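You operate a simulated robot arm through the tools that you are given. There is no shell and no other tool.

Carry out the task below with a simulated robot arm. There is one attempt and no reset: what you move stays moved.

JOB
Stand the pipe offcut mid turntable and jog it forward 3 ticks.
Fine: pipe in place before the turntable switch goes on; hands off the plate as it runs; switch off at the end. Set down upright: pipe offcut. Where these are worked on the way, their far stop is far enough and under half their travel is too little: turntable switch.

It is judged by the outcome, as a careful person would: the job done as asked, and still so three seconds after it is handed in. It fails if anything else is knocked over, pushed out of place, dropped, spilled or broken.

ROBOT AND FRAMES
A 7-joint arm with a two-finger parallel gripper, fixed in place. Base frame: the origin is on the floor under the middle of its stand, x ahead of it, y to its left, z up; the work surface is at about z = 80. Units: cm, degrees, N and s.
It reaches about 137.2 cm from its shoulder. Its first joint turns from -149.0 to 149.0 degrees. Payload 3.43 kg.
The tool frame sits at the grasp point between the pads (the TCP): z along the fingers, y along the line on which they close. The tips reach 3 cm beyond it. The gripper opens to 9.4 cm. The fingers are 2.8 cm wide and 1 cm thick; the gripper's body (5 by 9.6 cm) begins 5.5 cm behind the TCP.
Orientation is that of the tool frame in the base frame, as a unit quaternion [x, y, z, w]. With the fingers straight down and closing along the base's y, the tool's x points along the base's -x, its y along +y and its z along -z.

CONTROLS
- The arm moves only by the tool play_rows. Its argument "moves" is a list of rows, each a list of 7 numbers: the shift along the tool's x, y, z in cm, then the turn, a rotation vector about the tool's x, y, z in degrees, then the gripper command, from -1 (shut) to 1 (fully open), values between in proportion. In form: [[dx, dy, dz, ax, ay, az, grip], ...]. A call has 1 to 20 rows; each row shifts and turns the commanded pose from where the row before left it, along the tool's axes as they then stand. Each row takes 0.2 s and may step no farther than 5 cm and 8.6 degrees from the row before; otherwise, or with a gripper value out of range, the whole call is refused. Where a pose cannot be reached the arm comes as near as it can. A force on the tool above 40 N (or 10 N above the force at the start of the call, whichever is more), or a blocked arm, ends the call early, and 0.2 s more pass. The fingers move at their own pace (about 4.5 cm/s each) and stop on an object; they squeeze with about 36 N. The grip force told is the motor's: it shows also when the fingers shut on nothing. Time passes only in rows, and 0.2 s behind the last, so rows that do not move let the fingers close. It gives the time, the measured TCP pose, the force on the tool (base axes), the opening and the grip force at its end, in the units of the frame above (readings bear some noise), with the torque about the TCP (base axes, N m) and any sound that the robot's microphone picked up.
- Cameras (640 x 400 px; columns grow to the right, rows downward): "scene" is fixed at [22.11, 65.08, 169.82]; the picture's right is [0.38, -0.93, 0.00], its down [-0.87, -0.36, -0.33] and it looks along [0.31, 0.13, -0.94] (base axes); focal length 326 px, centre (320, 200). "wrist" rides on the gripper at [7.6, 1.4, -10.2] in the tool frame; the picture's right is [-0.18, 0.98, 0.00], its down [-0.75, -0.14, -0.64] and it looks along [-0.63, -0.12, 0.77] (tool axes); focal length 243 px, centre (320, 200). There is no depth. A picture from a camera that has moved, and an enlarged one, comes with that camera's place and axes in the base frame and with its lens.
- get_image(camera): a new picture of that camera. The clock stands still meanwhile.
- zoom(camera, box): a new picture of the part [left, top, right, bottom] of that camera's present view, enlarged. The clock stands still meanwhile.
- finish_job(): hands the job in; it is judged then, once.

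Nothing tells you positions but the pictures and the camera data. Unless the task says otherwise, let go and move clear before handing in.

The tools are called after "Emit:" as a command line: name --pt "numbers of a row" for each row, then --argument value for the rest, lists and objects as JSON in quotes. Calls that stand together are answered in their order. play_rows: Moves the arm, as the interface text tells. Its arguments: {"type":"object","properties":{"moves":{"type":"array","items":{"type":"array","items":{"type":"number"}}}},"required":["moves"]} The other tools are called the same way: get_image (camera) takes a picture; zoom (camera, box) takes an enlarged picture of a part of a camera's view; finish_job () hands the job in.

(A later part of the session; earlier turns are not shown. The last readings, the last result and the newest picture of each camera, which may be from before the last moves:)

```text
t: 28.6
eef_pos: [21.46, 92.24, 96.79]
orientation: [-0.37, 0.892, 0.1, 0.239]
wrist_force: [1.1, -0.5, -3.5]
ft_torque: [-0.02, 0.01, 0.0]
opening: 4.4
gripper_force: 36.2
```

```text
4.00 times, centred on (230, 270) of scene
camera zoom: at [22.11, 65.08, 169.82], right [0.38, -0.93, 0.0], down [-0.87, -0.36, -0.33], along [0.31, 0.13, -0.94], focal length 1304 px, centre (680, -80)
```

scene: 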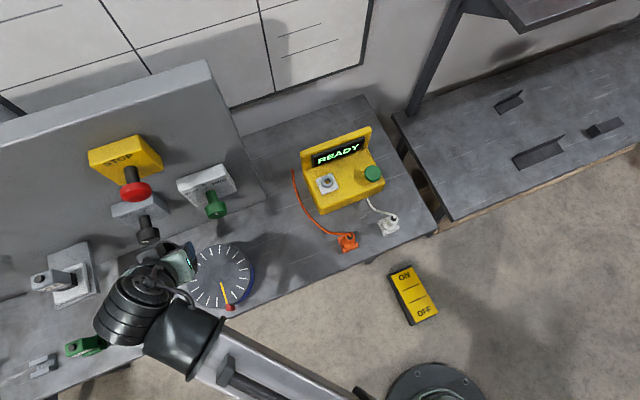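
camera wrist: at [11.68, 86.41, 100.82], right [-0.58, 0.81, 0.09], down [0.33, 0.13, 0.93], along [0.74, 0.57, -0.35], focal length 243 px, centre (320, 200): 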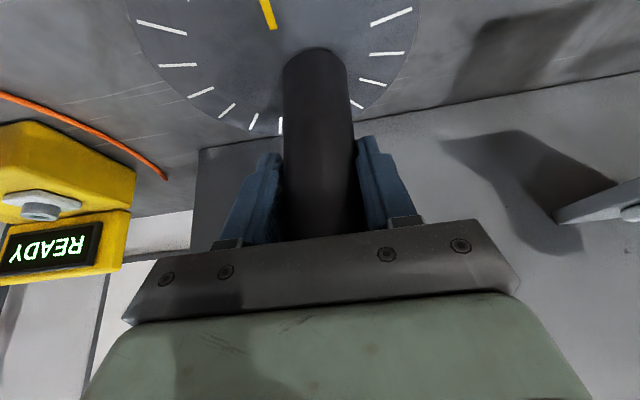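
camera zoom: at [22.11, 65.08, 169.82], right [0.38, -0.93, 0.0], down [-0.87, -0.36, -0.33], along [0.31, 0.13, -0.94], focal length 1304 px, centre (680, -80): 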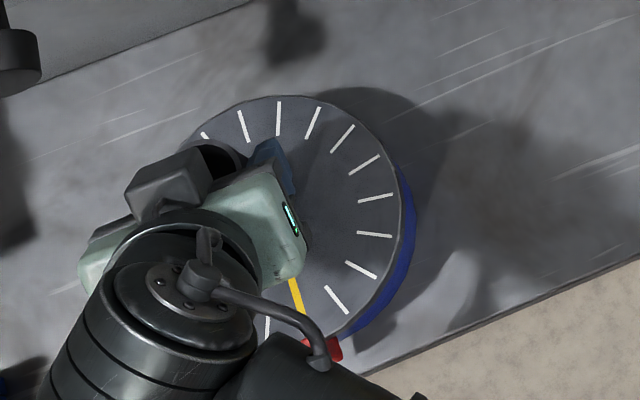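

The pipe is now within a few millimetres of the plate centre. I'll shift 0.3 cm more and lower gently, watching the force.

Emit:
play_rows --pt "0 -0.3 0 0 0 0 -1" --pt "0.4 0 0.693 0 0 0 -1" --pt "0.15 0 0.26 0 0 0 -1" --pt "0.1 0 0.173 0 0 0 -1" --pt "0 0 0 0 0 0 -1"

Emit:
zoom --camera "wrist" --box '[230, 0, 390, 100]'

```text
t: 29.8
eef_pos: [21.92, 91.86, 95.65]
orientation: [-0.368, 0.893, 0.099, 0.24]
wrist_force: [0.1, -0.1, -3.2]
ft_torque: [-0.02, 0.0, 0.01]
opening: 4.4
gripper_force: 35.7
```

```text
4.00 times, centred on (310, 50) of wrist
camera zoom: at [12.38, 84.74, 100.51], right [-0.58, 0.81, 0.09], down [0.33, 0.14, 0.93], along [0.74, 0.57, -0.35], focal length 970 px, centre (360, 800)
```

zoom: 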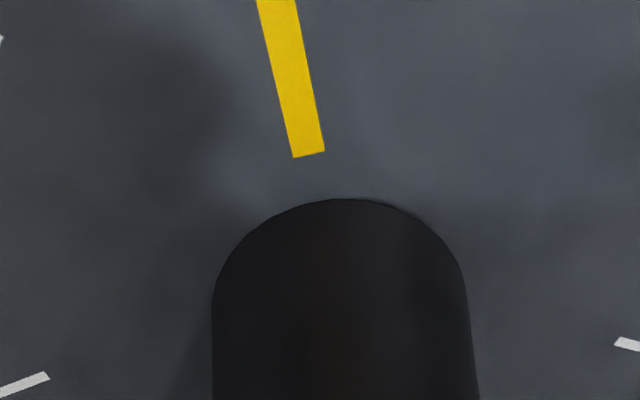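

The base is almost on the plate with no contact force yet. One more check of centring.

Emit:
zoom --camera "wrist" --box '[120, 0, 440, 160]'

```text
2.00 times, centred on (280, 80) of wrist
camera zoom: at [12.38, 84.74, 100.51], right [-0.58, 0.81, 0.09], down [0.33, 0.14, 0.93], along [0.74, 0.57, -0.35], focal length 485 px, centre (400, 440)
```

zoom: 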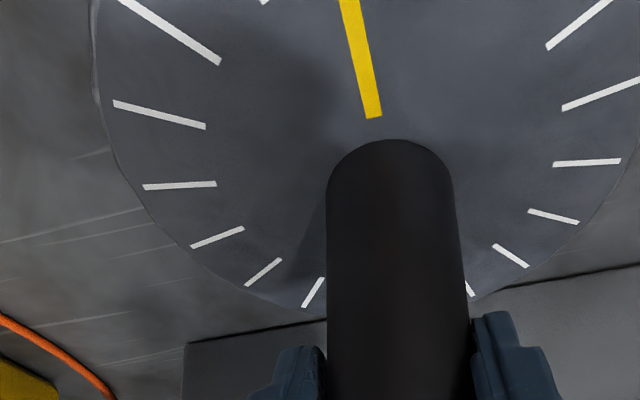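

The foot is within about half a centimetre of centre; I'll nudge it 0.4 cm toward the robot and then lower in small steps until it touches.

Emit:
play_rows --pt "0.35 0 -0.2 0 0 0 -1" --pt "0.075 0 0.13 0 0 0 -1" --pt "0.075 0 0.13 0 0 0 -1" --pt "0 0 0 0 0 0 -1"

```text
t: 30.8
eef_pos: [21.5, 91.65, 95.38]
orientation: [-0.37, 0.892, 0.101, 0.24]
wrist_force: [-1.9, 5.7, 22.9]
ft_torque: [0.12, -0.09, -0.04]
opening: 4.44
gripper_force: 36.2
```

Contact: about 26 N on the plate. I'll ease up 1 mm, then open the fingers.

Emit:
play_rows --pt "-0.06 0 -0.1 0 0 0 -1" --pt "0 0 0 0 0 0 -1" --pt "0 0 0 0 0 0 0.1" --pt "0 0 0 0 0 0 0.3" --pt "0 0 0 0 0 0 0.6" --pt "0 0 0 0 0 0 1" --pt "0 0 0 0 0 0 1" --pt "0 0 0 0 0 0 1"

Emit:
get_image --camera "wrist"

Emit:
zoom --camera "scene" --box '[160, 220, 300, 320]'

```text
t: 32.6
eef_pos: [21.59, 91.49, 95.32]
orientation: [-0.37, 0.892, 0.1, 0.24]
wrist_force: [0.0, -0.9, 0.7]
ft_torque: [0.0, -0.02, -0.03]
opening: 9.41
gripper_force: 0.0
```

```text
taken
camera wrist: at [12.12, 84.4, 100.29], right [-0.58, 0.81, 0.09], down [0.33, 0.14, 0.93], along [0.74, 0.57, -0.35], focal length 243 px, centre (320, 200)
```

wrist: 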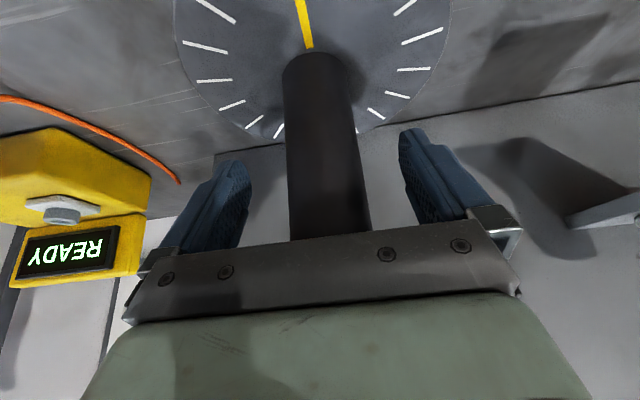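

```text
4.00 times, centred on (230, 270) of scene
camera zoom: at [22.11, 65.08, 169.82], right [0.38, -0.93, 0.0], down [-0.87, -0.36, -0.33], along [0.31, 0.13, -0.94], focal length 1304 px, centre (680, -80)
```

zoom: 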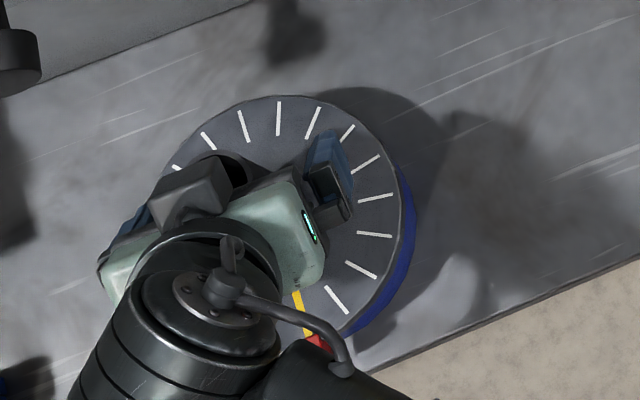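

The pipe is released and standing. I'll back out along the fingers and check where it stands.

Emit:
play_rows --pt "0 0 -2 0 0 0 1" --pt "0 0 -4 0 0 0 1" --pt "0 0 -4 0 0 0 1" --pt "0 0 -4 0 0 0 1" --pt "0 0 -4 0 0 0 1" --pt "0 0 0 0 0 0 1"

Emit:
get_image --camera "wrist"

Emit:
zoom --camera "scene" --box '[160, 220, 300, 320]'

```text
t: 34.0
eef_pos: [15.05, 85.23, 111.11]
orientation: [-0.37, 0.892, 0.099, 0.239]
wrist_force: [0.0, 0.5, -0.4]
ft_torque: [0.0, 0.0, -0.01]
opening: 9.41
gripper_force: 0.1
```

```text
taken
camera wrist: at [5.67, 78.07, 115.93], right [-0.58, 0.81, 0.09], down [0.33, 0.14, 0.93], along [0.74, 0.57, -0.35], focal length 243 px, centre (320, 200)
```

wrist: 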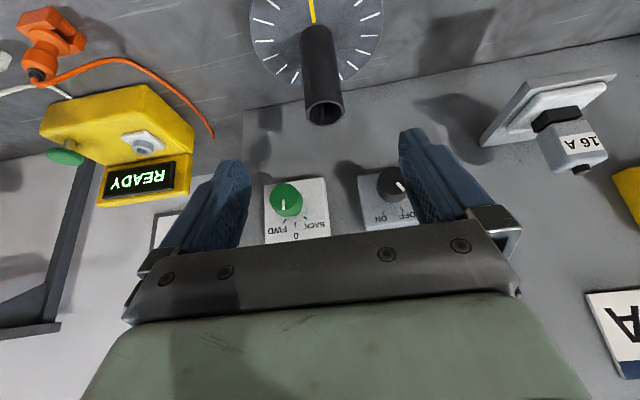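

```text
4.00 times, centred on (230, 270) of scene
camera zoom: at [22.11, 65.08, 169.82], right [0.38, -0.93, 0.0], down [-0.87, -0.36, -0.33], along [0.31, 0.13, -0.94], focal length 1304 px, centre (680, -80)
```

zoom: 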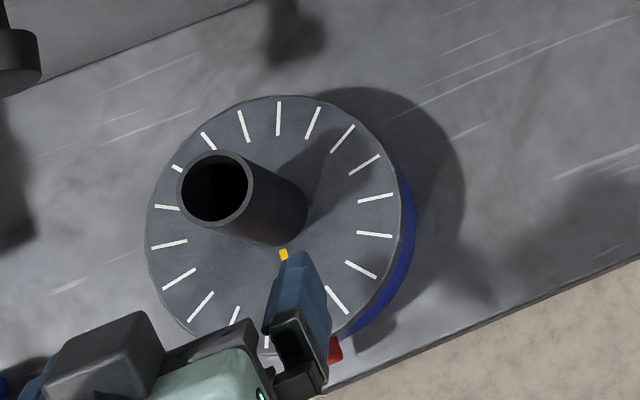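

The pipe stands upright within about half a centimetre of the plate's centre. Now I'll measure the green knob precisely from here.

Emit:
zoom --camera "wrist" --box '[230, 150, 350, 250]'

Emit:
zoom --camera "scene" --box '[170, 160, 260, 230]'

Emit:
zoom --camera "wrist" --box '[340, 130, 460, 230]'

```text
4.00 times, centred on (290, 200) of wrist
camera zoom: at [5.67, 78.07, 115.93], right [-0.58, 0.81, 0.09], down [0.33, 0.14, 0.93], along [0.74, 0.57, -0.35], focal length 970 px, centre (440, 200)
```

zoom: 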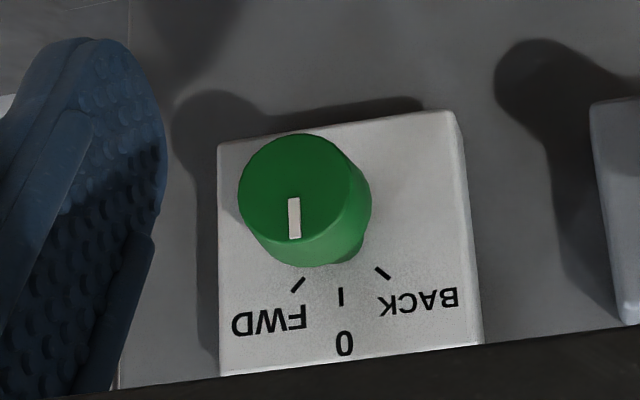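

```text
5.71 times, centred on (215, 195) of scene
camera zoom: at [22.11, 65.08, 169.82], right [0.38, -0.93, 0.0], down [-0.87, -0.36, -0.33], along [0.31, 0.13, -0.94], focal length 1863 px, centre (920, 229)
```

zoom: 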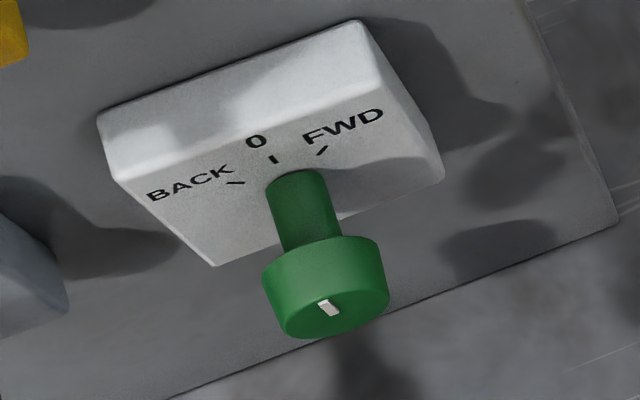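

```text
4.00 times, centred on (400, 180) of wrist
camera zoom: at [5.67, 78.07, 115.93], right [-0.58, 0.81, 0.09], down [0.33, 0.14, 0.93], along [0.74, 0.57, -0.35], focal length 970 px, centre (0, 280)
```

zoom: 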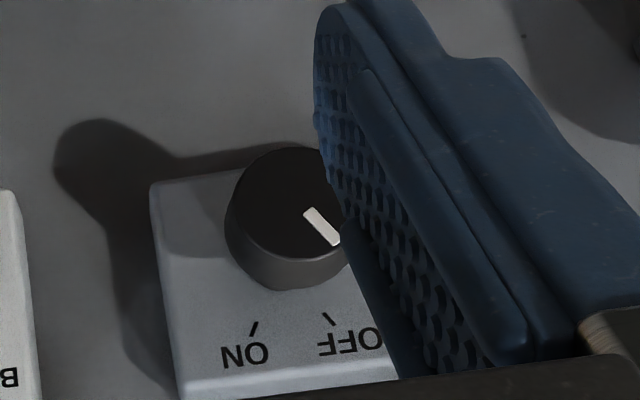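

The green knob's face centre is at about [32.3, 92.5, 104.4], pointer at 0 and FWD clockwise. I'll shift in front of it and tilt the hand horizontal, staying clear of the pipe.

Emit:
play_rows --pt "-1.42 -3.5 2.55 0 0 0 1" --pt "-1.42 -3.5 2.55 0 0 0 1" --pt "0 0 0 0 -7.5 0 1" --pt "0 0 0 0 -7.5 0 1" --pt "0 0 0 0 -7.5 0 1" --pt "0 0 0 0 -7.5 0 1" --pt "0 0 0 0 -7.5 0 1" --pt "0 0 0 0 -7.5 0 1" --pt "0 0 0 0 -7.5 0 1" --pt "0 0 0 0 -7.5 0 1" --pt "0 0 0 0 0 0 1"

Emit:
get_image --camera "scene"

Emit:
get_image --camera "wrist"

```text
t: 36.4
eef_pos: [23.49, 83.86, 107.92]
orientation: [-0.271, 0.653, 0.271, 0.653]
wrist_force: [0.1, 0.3, 0.1]
ft_torque: [0.0, -0.02, 0.02]
opening: 9.38
gripper_force: 0.0
```

```text
taken
```

scene: 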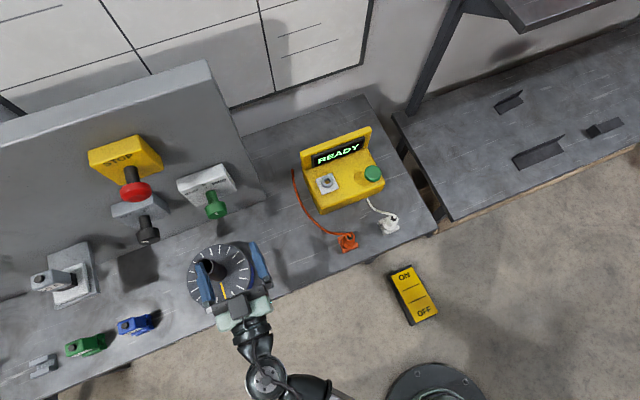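

```text
taken
camera wrist: at [15.23, 77.72, 100.16], right [-0.7, 0.69, 0.18], down [-0.35, -0.55, 0.75], along [0.62, 0.46, 0.63], focal length 243 px, centre (320, 200)
```

wrist: 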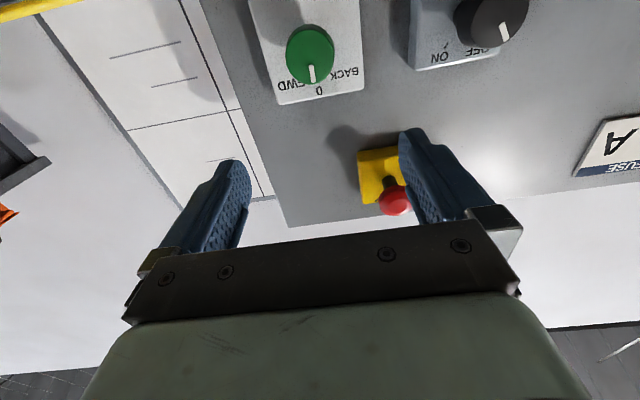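

The hand is horizontal in front of the panel at [23.5, 83.9, 107.9]. Zooming on the knob to refine its centre, then I'll roll the hand so the camera swings right, away from the pipe.

Emit:
zoom --camera "wrist" --box '[240, 0, 380, 110]'

Emit:
play_rows --pt "0 0 0 0 0 -8.2 1" --pt "0 0 0 0 0 -8.2 1" --pt "0 0 0 0 0 -8.2 1" --pt "0 0 0 0 0 -8.2 1" --pt "0 0 0 0 0 -8.2 1" --pt "0 0 0 0 0 -8.2 1" --pt "0 0 0 0 0 -8.2 1" --pt "0 0 0 0 0 -8.2 1" --pt "0 0 0 0 0 -8.2 1" --pt "0 0 0 0 0 -8.2 1" --pt "0 0 0 0 0 -8.0 1" --pt "0 0 0 0 0 0 1"

Emit:
get_image --camera "wrist"

Emit:
get_image --camera "scene"

```text
3.64 times, centred on (310, 55) of wrist
camera zoom: at [15.23, 77.72, 100.16], right [-0.7, 0.69, 0.18], down [-0.35, -0.55, 0.75], along [0.62, 0.46, 0.63], focal length 882 px, centre (356, 727)
```

zoom: 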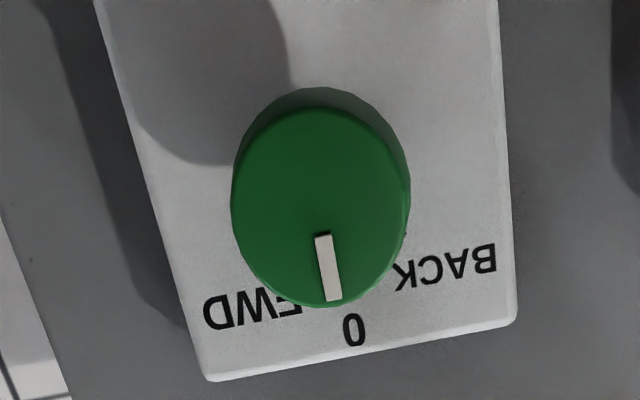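

```text
t: 39.0
eef_pos: [23.6, 83.89, 107.92]
orientation: [0.654, -0.27, 0.271, -0.653]
wrist_force: [0.7, 0.2, -0.3]
ft_torque: [0.0, 0.01, -0.03]
opening: 9.39
gripper_force: 0.0
```

```text
taken
camera wrist: at [21.62, 71.32, 106.38], right [-0.13, 0.13, -0.98], down [-0.99, 0.08, 0.14], along [0.1, 0.99, 0.12], focal length 243 px, centre (320, 200)
```

wrist: 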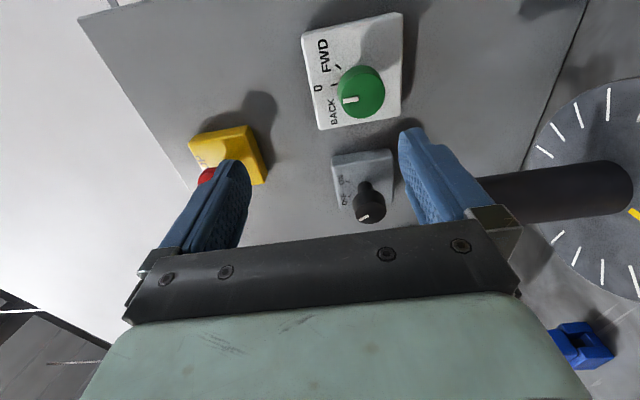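

```text
taken
```

scene: 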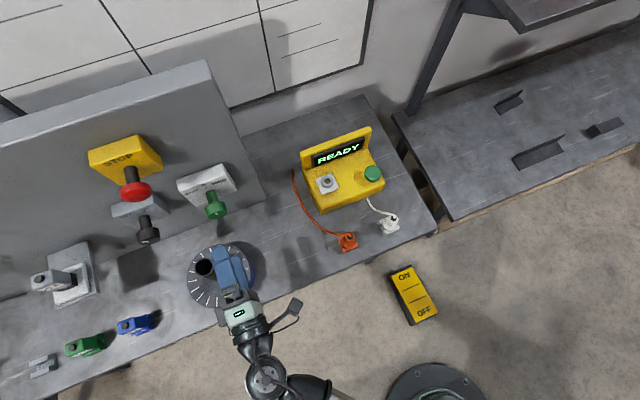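

The hand is rolled with the fingers closing vertically and the camera on the right side. I'll zoom to refine knob alignment.

Emit:
zoom --camera "wrist" --box '[290, 0, 430, 130]'

Emit:
zoom --camera "scene" --box '[160, 150, 300, 350]'

```text
3.08 times, centred on (360, 65) of wrist
camera zoom: at [21.62, 71.32, 106.38], right [-0.13, 0.13, -0.98], down [-0.99, 0.08, 0.14], along [0.1, 0.99, 0.12], focal length 746 px, centre (197, 615)
```

zoom: 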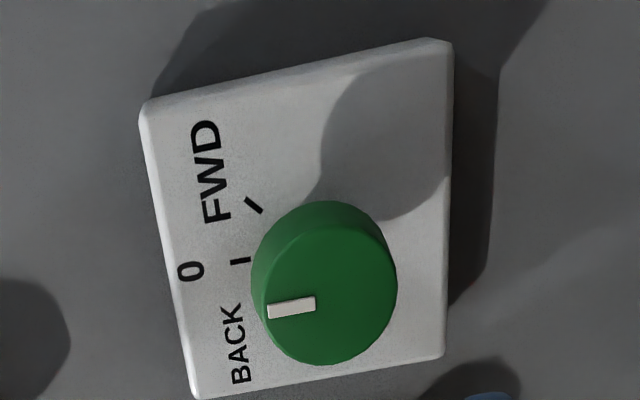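

```text
2.00 times, centred on (230, 250) of scene
camera zoom: at [22.11, 65.08, 169.82], right [0.38, -0.93, 0.0], down [-0.87, -0.36, -0.33], along [0.31, 0.13, -0.94], focal length 652 px, centre (500, 100)
```

zoom: 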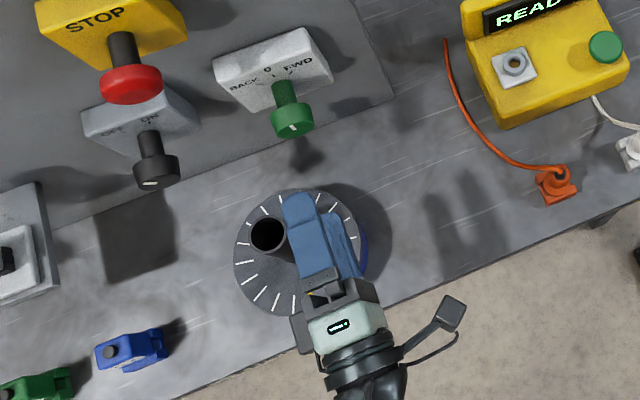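

The knob centre is at lateral line with the hand but 3.9 cm lower. I'll lower, advance 8 cm, and check alignment.

Emit:
play_rows --pt "0 2.0 0 0 0 0 1" --pt "0 1.9 0 0 0 0 1" --pt "0 0 3 0 0 0 1" --pt "0 0 3 0 0 0 1" --pt "0 0 2 0 0 0 1" --pt "0 0 0 0 0 0 1"

Emit:
get_image --camera "wrist"

Emit:
zoom --camera "scene" --box '[160, 150, 300, 350]'

```text
t: 40.4
eef_pos: [29.16, 89.62, 104.15]
orientation: [0.654, -0.271, 0.27, -0.653]
wrist_force: [0.2, 0.4, 0.0]
ft_torque: [-0.03, -0.03, 0.01]
opening: 9.41
gripper_force: 0.0
```

```text
taken
camera wrist: at [27.25, 77.08, 102.52], right [-0.13, 0.13, -0.98], down [-0.99, 0.08, 0.14], along [0.1, 0.99, 0.12], focal length 243 px, centre (320, 200)
```

wrist: 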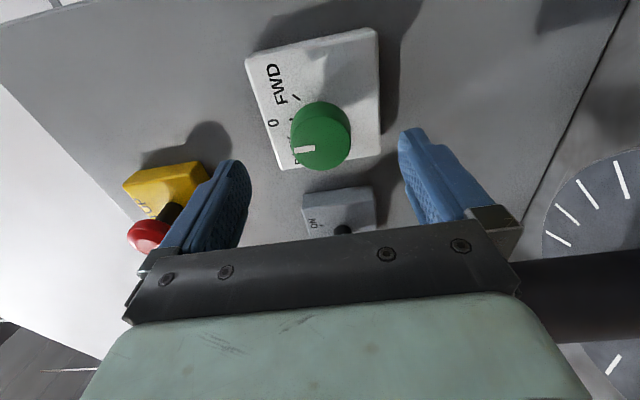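

```text
2.00 times, centred on (230, 250) of scene
camera zoom: at [22.11, 65.08, 169.82], right [0.38, -0.93, 0.0], down [-0.87, -0.36, -0.33], along [0.31, 0.13, -0.94], focal length 652 px, centre (500, 100)
```

zoom: 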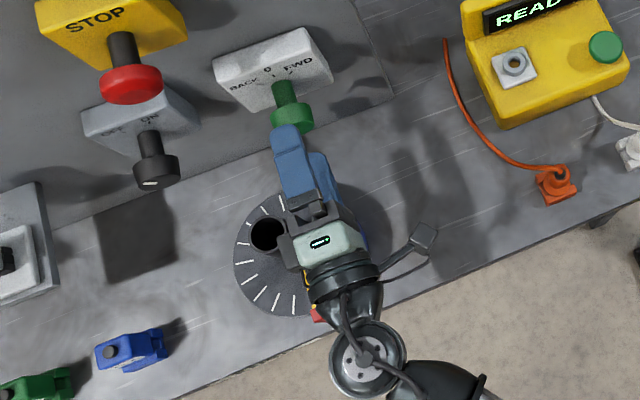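

Advancing well; fingers straddle the knob line with the pipe clear to the left-below. One zoom to confirm the centring before the last bit.

Emit:
zoom --camera "wrist" --box '[250, 70, 410, 200]'

```text
3.08 times, centred on (330, 135) of wrist
camera zoom: at [27.25, 77.08, 102.52], right [-0.13, 0.13, -0.98], down [-0.99, 0.08, 0.14], along [0.1, 0.99, 0.12], focal length 746 px, centre (289, 400)
```

zoom: 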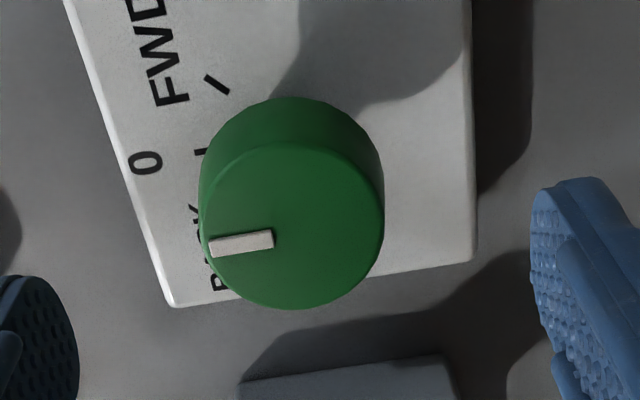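

The knob is centred within a few millimetres. I'll advance the final 4.6 cm with a small sideways correction and close on the knob.

Emit:
play_rows --pt "0.25 0.05 2.3 0 0 0 1" --pt "0 0 2.3 0 0 0 1" --pt "0 0 0 0 0 0 1" --pt "0 0 0 0 0 0 -1" --pt "0 0 0 0 0 0 -1" --pt "0 0 0 0 0 0 -1" --pt "0 0 0 0 0 0 -1" --pt "0 0 0 0 0 0 -1" --pt "0 0 0 0 0 0 -1"

Emit:
get_image --camera "wrist"

Emit:
zoom --camera "scene" --box '[160, 150, 300, 350]'

```text
t: 42.4
eef_pos: [32.69, 92.53, 103.91]
orientation: [0.653, -0.27, 0.27, -0.653]
wrist_force: [1.0, 1.9, 3.3]
ft_torque: [0.07, -0.06, 0.0]
opening: 4.37
gripper_force: 44.7
```

```text
taken
camera wrist: at [30.74, 80.03, 102.42], right [-0.13, 0.13, -0.98], down [-0.99, 0.08, 0.14], along [0.1, 0.99, 0.12], focal length 243 px, centre (320, 200)
```

wrist: 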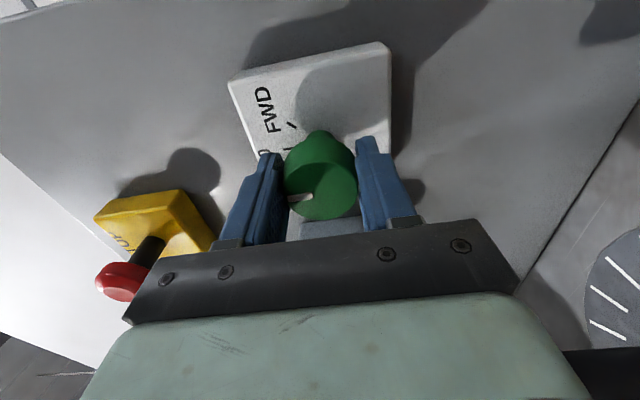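

```text
2.00 times, centred on (230, 250) of scene
camera zoom: at [22.11, 65.08, 169.82], right [0.38, -0.93, 0.0], down [-0.87, -0.36, -0.33], along [0.31, 0.13, -0.94], focal length 652 px, centre (500, 100)
```

zoom: 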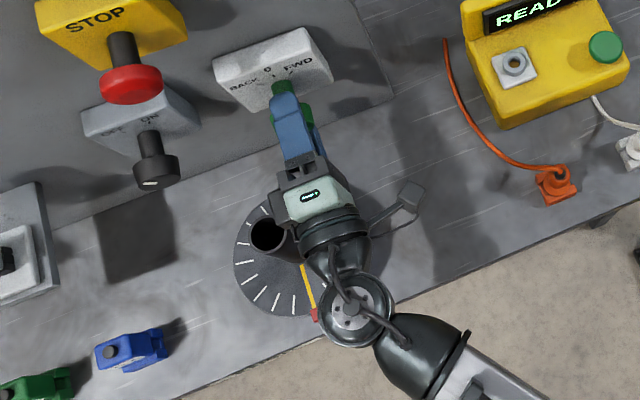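

The knob is gripped (opening 4.4 cm), pipe in place and the hand well clear of the plate. Now I turn the knob clockwise 45° to FWD and look at the plate right away.

Emit:
play_rows --pt "0 0 0 0 0 8.5 -1" --pt "0 0 0 0 0 8.5 -1" --pt "0 0 0 0 0 8.5 -1" --pt "0 0 0 0 0 8.5 -1" --pt "0 0 0 0 0 8.5 -1" --pt "0 0 0 0 0 3 -1"

Emit:
get_image --camera "scene"

Emit:
zoom --camera "scene" --box '[160, 220, 300, 320]'

Emit:
get_image --camera "wrist"

```text
t: 43.8
eef_pos: [32.62, 92.58, 103.85]
orientation: [-0.499, 0.502, 0.003, 0.707]
wrist_force: [-9.5, -6.9, -11.5]
ft_torque: [-0.47, -0.28, 0.26]
opening: 4.36
gripper_force: 45.1
```

```text
taken
```

scene: 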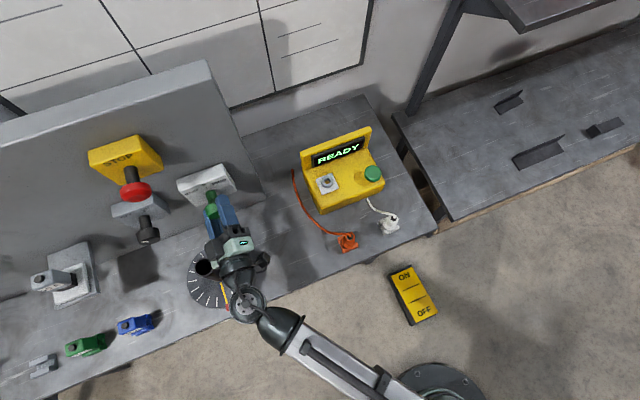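

```text
4.00 times, centred on (230, 270) of scene
camera zoom: at [22.11, 65.08, 169.82], right [0.38, -0.93, 0.0], down [-0.87, -0.36, -0.33], along [0.31, 0.13, -0.94], focal length 1304 px, centre (680, -80)
```

zoom: 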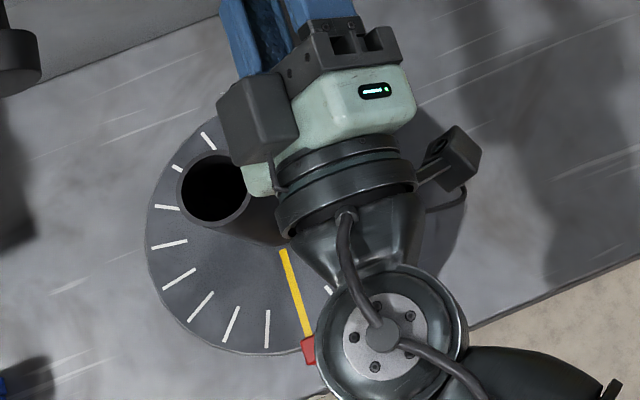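

```text
taken
camera wrist: at [28.37, 82.39, 97.3], right [-0.59, 0.59, -0.56], down [-0.76, -0.15, 0.64], along [0.29, 0.8, 0.53], focal length 243 px, centre (320, 200)
```

wrist: 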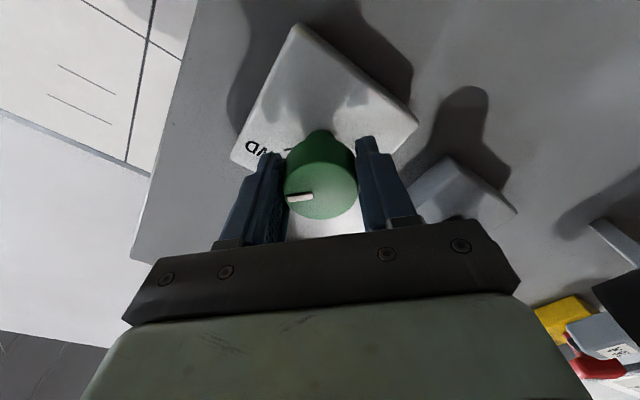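

The knob has turned with the gripper to FWD; the plate hasn't visibly moved yet. I'll wait a brief moment and look again.

Emit:
play_rows --pt "0 0 0 0 0 0 -1"

Emit:
zoom --camera "scene" --box '[160, 220, 300, 320]'

```text
t: 44.2
eef_pos: [32.71, 92.68, 103.88]
orientation: [-0.499, 0.502, 0.004, 0.707]
wrist_force: [-12.2, -9.0, -14.9]
ft_torque: [-0.39, -0.27, 0.22]
opening: 4.32
gripper_force: 45.2
```

```text
4.00 times, centred on (230, 270) of scene
camera zoom: at [22.11, 65.08, 169.82], right [0.38, -0.93, 0.0], down [-0.87, -0.36, -0.33], along [0.31, 0.13, -0.94], focal length 1304 px, centre (680, -80)
```

zoom: 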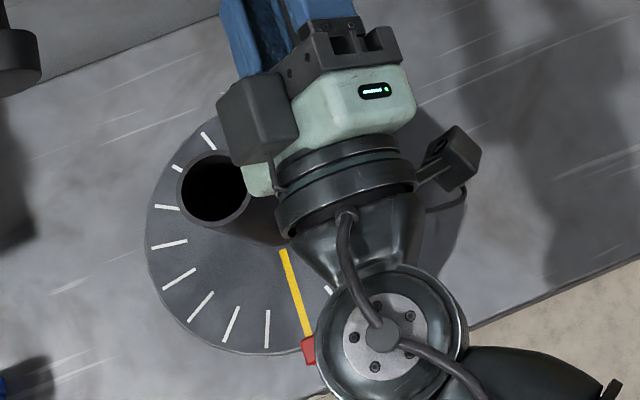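

No motion yet. I'll zoom on the knob to see whether it has truly reached FWD.

Emit:
zoom --camera "wrist" --box '[220, 10, 430, 250]'

Emit:
zoom --camera "scene" --box '[170, 150, 270, 230]'

```text
1.67 times, centred on (325, 130) of wrist
camera zoom: at [28.37, 82.39, 97.3], right [-0.59, 0.59, -0.56], down [-0.76, -0.15, 0.64], along [0.29, 0.8, 0.53], focal length 404 px, centre (312, 317)
```

zoom: 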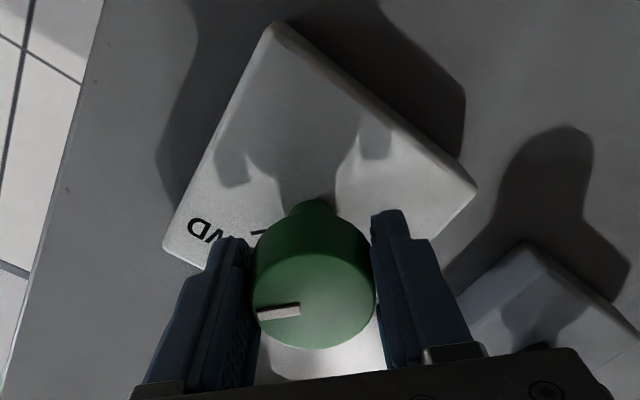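

```text
5.00 times, centred on (220, 190) of scene
camera zoom: at [22.11, 65.08, 169.82], right [0.38, -0.93, 0.0], down [-0.87, -0.36, -0.33], along [0.31, 0.13, -0.94], focal length 1630 px, centre (820, 250)
```

zoom: 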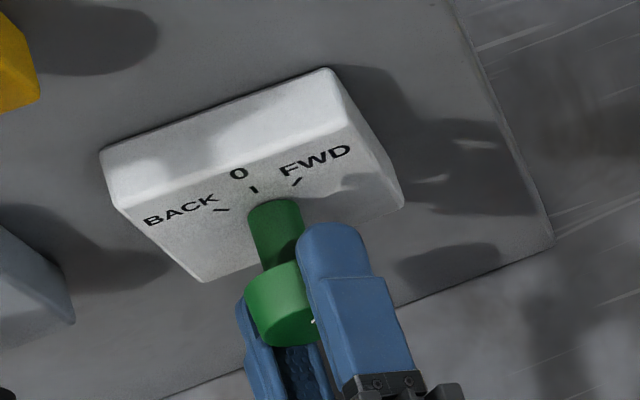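

The knob's mark lines up with the FWD tick. I'll wait another second to see whether the plate starts or creeps.

Emit:
play_rows --pt "0 0 0 0 0 0 -1" --pt "0 0 0 0 0 0 -1" --pt "0 0 0 0 0 0 -1"

Emit:
zoom --camera "scene" --box '[160, 220, 300, 320]'

```text
t: 45.0
eef_pos: [32.66, 92.54, 103.81]
orientation: [-0.498, 0.503, 0.004, 0.707]
wrist_force: [-16.5, -12.4, -20.6]
ft_torque: [-0.56, -0.02, 0.17]
opening: 4.35
gripper_force: 45.1
```

```text
4.00 times, centred on (230, 270) of scene
camera zoom: at [22.11, 65.08, 169.82], right [0.38, -0.93, 0.0], down [-0.87, -0.36, -0.33], along [0.31, 0.13, -0.94], focal length 1304 px, centre (680, -80)
```

zoom: 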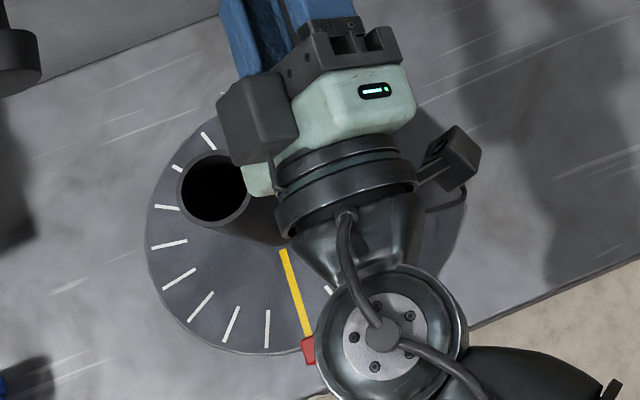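

The FWD tick appears to be about 60° from 0, so the knob is not quite all the way over. I'll turn another 15° and look immediately.

Emit:
play_rows --pt "0 0 0 0 0 7.5 -1" --pt "0 0 0 0 0 7.5 -1"

Emit:
zoom --camera "scene" --box '[160, 220, 300, 320]'

Emit:
zoom --camera "wrist" --box '[220, 10, 430, 250]'

```text
t: 45.6
eef_pos: [32.7, 92.78, 104.06]
orientation: [-0.428, 0.563, 0.097, 0.7]
wrist_force: [-6.8, 10.1, -10.8]
ft_torque: [-0.15, -0.03, 0.25]
opening: 4.21
gripper_force: 45.0
```

```text
4.00 times, centred on (230, 270) of scene
camera zoom: at [22.11, 65.08, 169.82], right [0.38, -0.93, 0.0], down [-0.87, -0.36, -0.33], along [0.31, 0.13, -0.94], focal length 1304 px, centre (680, -80)
```

zoom: 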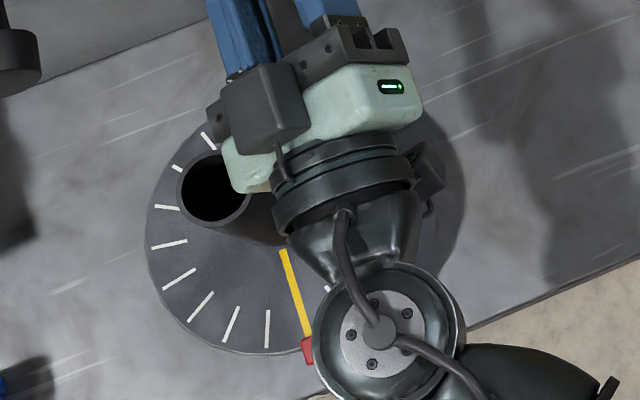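

```text
1.67 times, centred on (325, 130) of wrist
camera zoom: at [27.14, 83.86, 96.47], right [-0.67, 0.67, -0.32], down [-0.63, -0.28, 0.73], along [0.39, 0.69, 0.61], focal length 404 px, centre (312, 317)
```

zoom: 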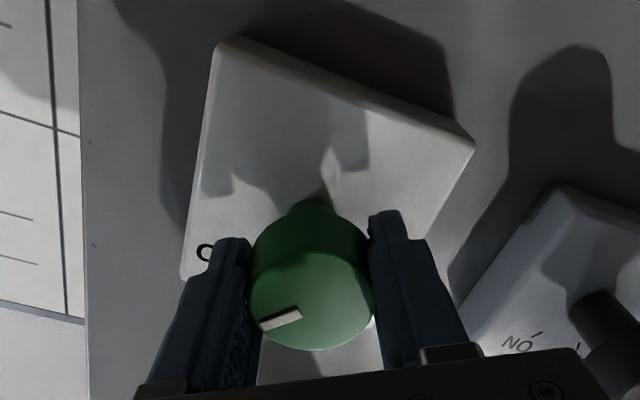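

The knob has now reached its FWD stop (it slipped a few degrees in the pads). I'll wait briefly and check the plate again.

Emit:
play_rows --pt "0 0 0 0 0 -3 -1" --pt "0 0 0 0 0 0 -1"

Emit:
zoom --camera "scene" --box '[160, 220, 300, 320]'

Emit:
get_image --camera "wrist"

```text
t: 46.2
eef_pos: [32.76, 92.82, 103.98]
orientation: [-0.443, 0.551, 0.078, 0.703]
wrist_force: [-3.4, 18.8, -5.6]
ft_torque: [-0.12, 0.07, 0.26]
opening: 4.07
gripper_force: 45.1
```

```text
4.00 times, centred on (230, 270) of scene
camera zoom: at [22.11, 65.08, 169.82], right [0.38, -0.93, 0.0], down [-0.87, -0.36, -0.33], along [0.31, 0.13, -0.94], focal length 1304 px, centre (680, -80)
```

zoom: 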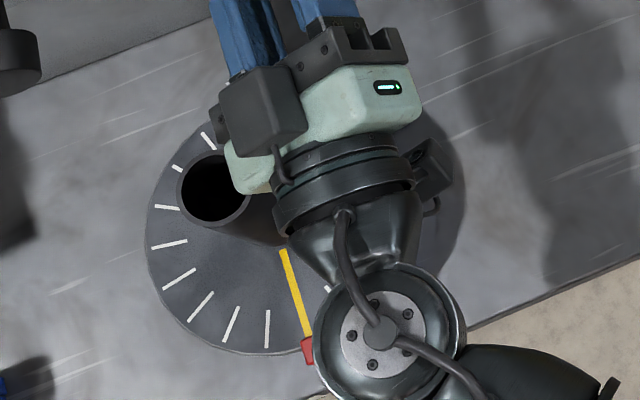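

```text
taken
camera wrist: at [27.4, 83.55, 96.6], right [-0.66, 0.65, -0.37], down [-0.66, -0.25, 0.71], along [0.37, 0.71, 0.6], focal length 243 px, centre (320, 200)
```

wrist: 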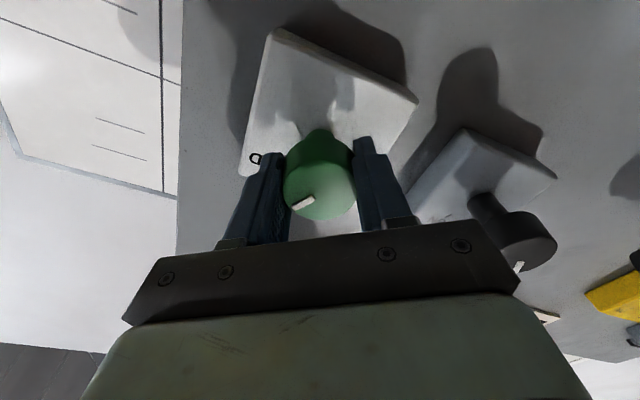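

The plate still doesn't move with the selector at FWD, so it probably also needs the black OFF/ON switch beside it (currently OFF). First I'll let go of the green knob and see where it rests.

Emit:
play_rows --pt "0 0 0 0 0 0 0.2" --pt "0 0 0 0 0 0 1" --pt "0 0 0 0 0 0 1" --pt "0 0 0 0 0 0 1" --pt "0 0 -4 0 0 0 1" --pt "0 0 -4 0 0 0 1" --pt "0 0 0 0 0 0 1"

Emit:
get_image --camera "wrist"

Emit:
get_image --camera "scene"

Emit:
zoom --camera "scene" --box '[170, 150, 270, 230]'

```text
t: 47.8
eef_pos: [27.04, 86.94, 104.19]
orientation: [-0.443, 0.551, 0.077, 0.703]
wrist_force: [-0.8, 1.1, -0.1]
ft_torque: [-0.02, 0.01, 0.05]
opening: 9.4
gripper_force: 0.1
```

```text
taken
camera wrist: at [21.77, 77.76, 96.82], right [-0.66, 0.66, -0.37], down [-0.66, -0.25, 0.71], along [0.37, 0.71, 0.6], focal length 243 px, centre (320, 200)
```

wrist: 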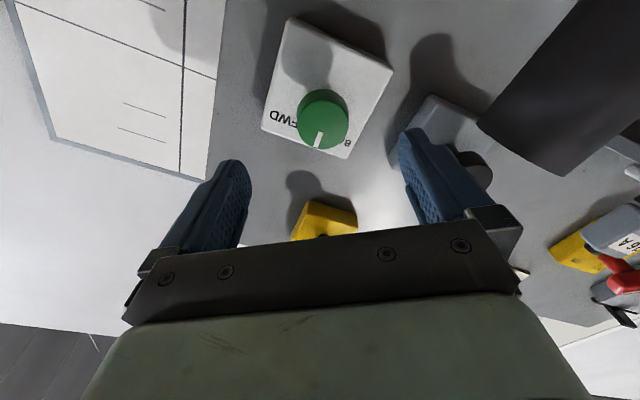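

```text
taken
```

scene: 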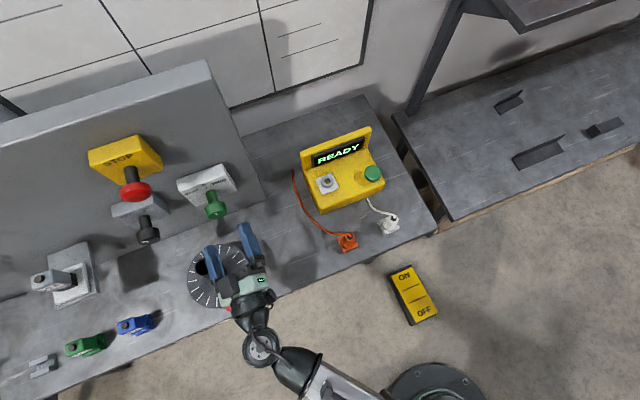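

```text
5.00 times, centred on (220, 190) of scene
camera zoom: at [22.11, 65.08, 169.82], right [0.38, -0.93, 0.0], down [-0.87, -0.36, -0.33], along [0.31, 0.13, -0.94], focal length 1630 px, centre (820, 250)
```

zoom: 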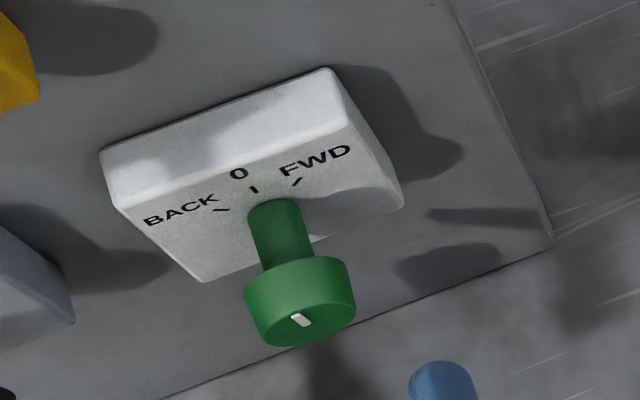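

The green knob sprang back to 0: it's a spring-return jog selector, so the plate needs the black OFF/ON turntable switch on. I'll back off, level the roll, rise above pipe height and move across in front of the black switch.

Emit:
play_rows --pt "0 0 -3.5 0 0 0 1" --pt "0 0 0 0 0 8.2 1" --pt "0 0 0 0 0 8.2 1" --pt "0 0 0 0 0 8.1 1" --pt "0 0 0 0 0 8.0 1" --pt "0 0 0 0 0 0 1"

Emit:
get_image --camera "wrist"

Emit:
zoom --camera "scene" --box '[150, 210, 310, 340]'

```text
t: 49.2
eef_pos: [24.51, 84.43, 104.05]
orientation: [-0.27, 0.654, 0.271, 0.653]
wrist_force: [-0.2, -0.6, 0.2]
ft_torque: [0.02, 0.02, 0.01]
opening: 9.41
gripper_force: 0.1
```

```text
taken
camera wrist: at [16.17, 78.31, 96.22], right [-0.7, 0.69, 0.19], down [-0.35, -0.55, 0.75], along [0.63, 0.46, 0.63], focal length 243 px, centre (320, 200)
```

wrist: 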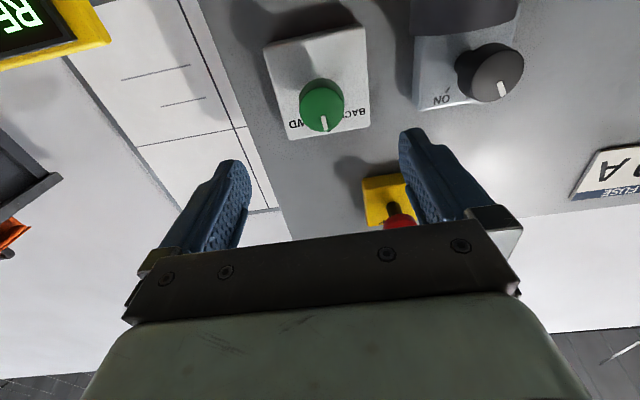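

```text
3.08 times, centred on (230, 275) of scene
camera zoom: at [22.11, 65.08, 169.82], right [0.38, -0.93, 0.0], down [-0.87, -0.36, -0.33], along [0.31, 0.13, -0.94], focal length 1003 px, centre (597, -31)
```

zoom: 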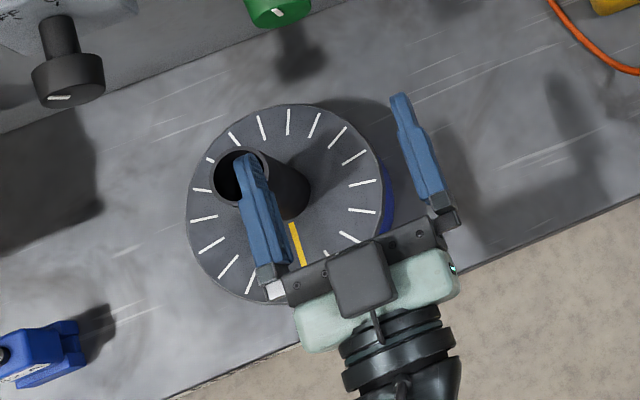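

The hand is clear above the pipe. Rising 10 cm and moving left 14.6 cm to face the black switch.

Emit:
play_rows --pt "-4.8 0 0 0 0 0 1" --pt "-4.8 0 0 0 0 0 1" --pt "0 4.87 0 0 0 0 1" --pt "0 4.87 0 0 0 0 1" --pt "0 4.86 0 0 0 0 1" --pt "0 0 0 0 0 0 1"

Emit:
get_image --camera "wrist"

Emit:
get_image --camera "scene"

```text
t: 50.6
eef_pos: [14.33, 94.64, 113.58]
orientation: [-0.271, 0.654, 0.27, 0.653]
wrist_force: [0.5, -0.2, -0.4]
ft_torque: [-0.01, 0.03, -0.01]
opening: 9.39
gripper_force: 0.1
```

```text
taken
camera wrist: at [5.84, 88.5, 105.72], right [-0.69, 0.69, 0.18], down [-0.35, -0.55, 0.75], along [0.63, 0.46, 0.63], focal length 243 px, centre (320, 200)
```

wrist: 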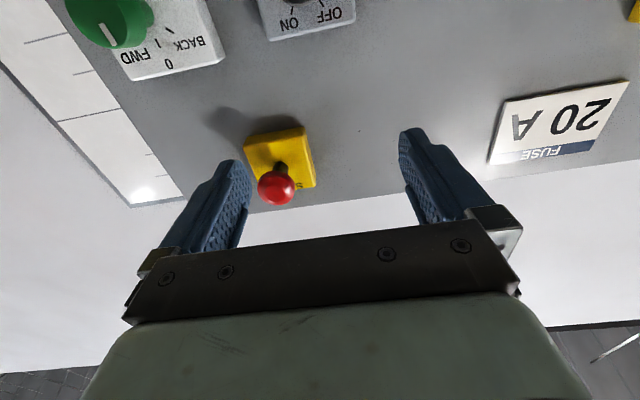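

```text
taken
```

scene: 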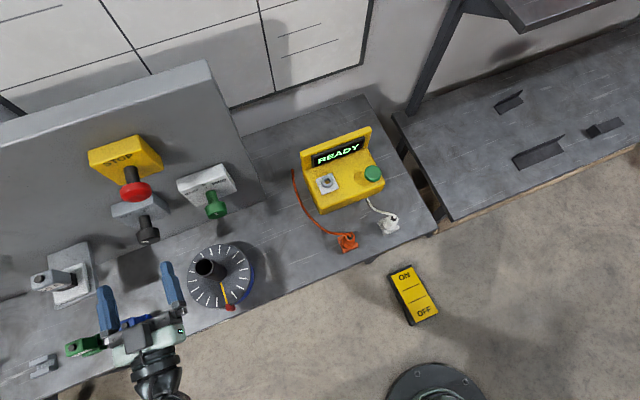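

STOP is at about [28, 99, 121.8], well away from this height line. Lowering to the switch height and checking the black knob.

Emit:
play_rows --pt "4.75 0 0 0 0 0 1" --pt "4.75 0 0 0 0 0 1" --pt "0 0 0 0 0 0 1"

Emit:
get_image --camera "wrist"

Emit:
zoom --camera "wrist" --box '[240, 0, 400, 130]'

Emit:
zoom --camera "scene" --box '[90, 170, 250, 330]'

```text
t: 51.4
eef_pos: [14.22, 94.61, 103.89]
orientation: [-0.271, 0.653, 0.271, 0.653]
wrist_force: [0.4, -0.3, -0.1]
ft_torque: [0.03, 0.02, -0.04]
opening: 9.4
gripper_force: 0.1
```

```text
taken
camera wrist: at [5.77, 88.47, 96.2], right [-0.7, 0.69, 0.18], down [-0.35, -0.55, 0.75], along [0.63, 0.46, 0.63], focal length 243 px, centre (320, 200)
```

wrist: 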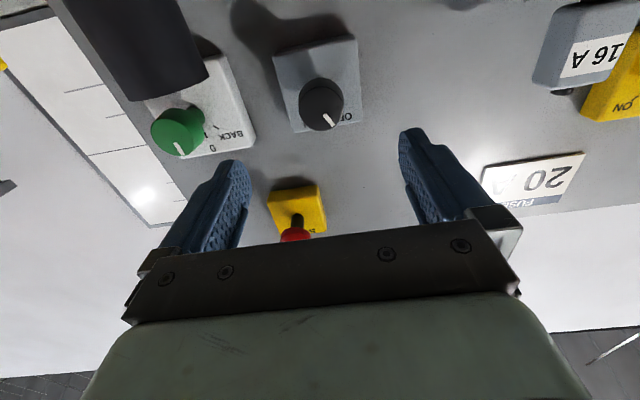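

```text
3.08 times, centred on (320, 65) of wrist
camera zoom: at [5.77, 88.47, 96.2], right [-0.7, 0.69, 0.18], down [-0.35, -0.55, 0.75], along [0.63, 0.46, 0.63], focal length 746 px, centre (320, 615)
```

zoom: 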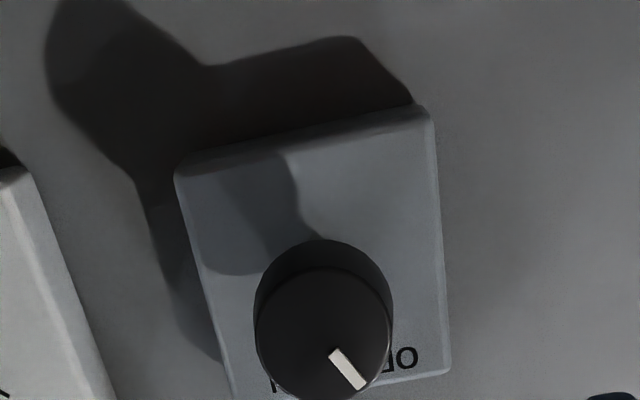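

```text
2.50 times, centred on (170, 250) of scene
camera zoom: at [22.11, 65.08, 169.82], right [0.38, -0.93, 0.0], down [-0.87, -0.36, -0.33], along [0.31, 0.13, -0.94], focal length 815 px, centre (695, 75)
```

zoom: 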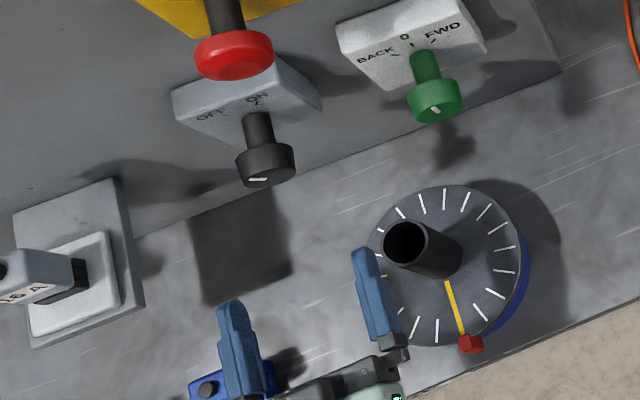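

The black knob's centre is at lateral −57.0, z≈103.8, pointing to OFF with ON about 60° clockwise. I'll narrow the fingers a little, advance and close on it.

Emit:
play_rows --pt "0.05 0.2 0 0 0 0 0.45" --pt "0 0 3 0 0 0 0.45" --pt "0 0 3 0 0 0 0.45" --pt "0 0 2 0 0 0 0.45" --pt "0 0 0 0 0 0 0.45"

Emit:
get_image --camera "wrist"

Emit:
zoom --camera "scene" --box '[90, 170, 250, 330]'

```text
t: 52.6
eef_pos: [19.65, 100.38, 104.1]
orientation: [-0.271, 0.653, 0.27, 0.653]
wrist_force: [-0.9, 0.3, -0.7]
ft_torque: [0.0, -0.02, 0.03]
opening: 6.81
gripper_force: 0.0
```

```text
taken
camera wrist: at [11.35, 94.35, 96.36], right [-0.7, 0.69, 0.18], down [-0.35, -0.55, 0.75], along [0.63, 0.46, 0.63], focal length 243 px, centre (320, 200)
```

wrist: 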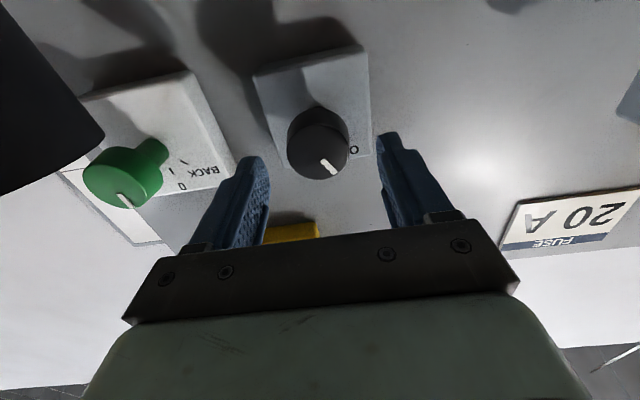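

```text
2.50 times, centred on (170, 250) of scene
camera zoom: at [22.11, 65.08, 169.82], right [0.38, -0.93, 0.0], down [-0.87, -0.36, -0.33], along [0.31, 0.13, -0.94], focal length 815 px, centre (695, 75)
```

zoom: 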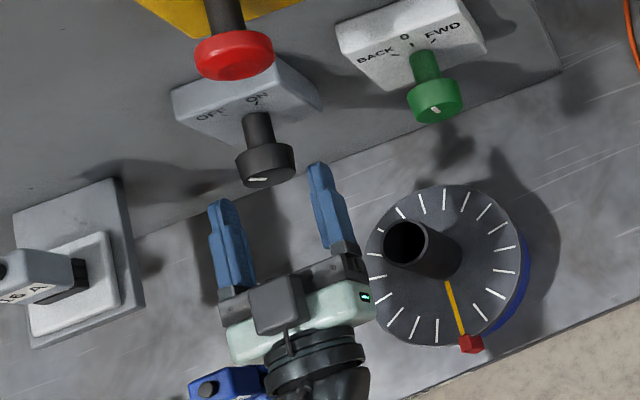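

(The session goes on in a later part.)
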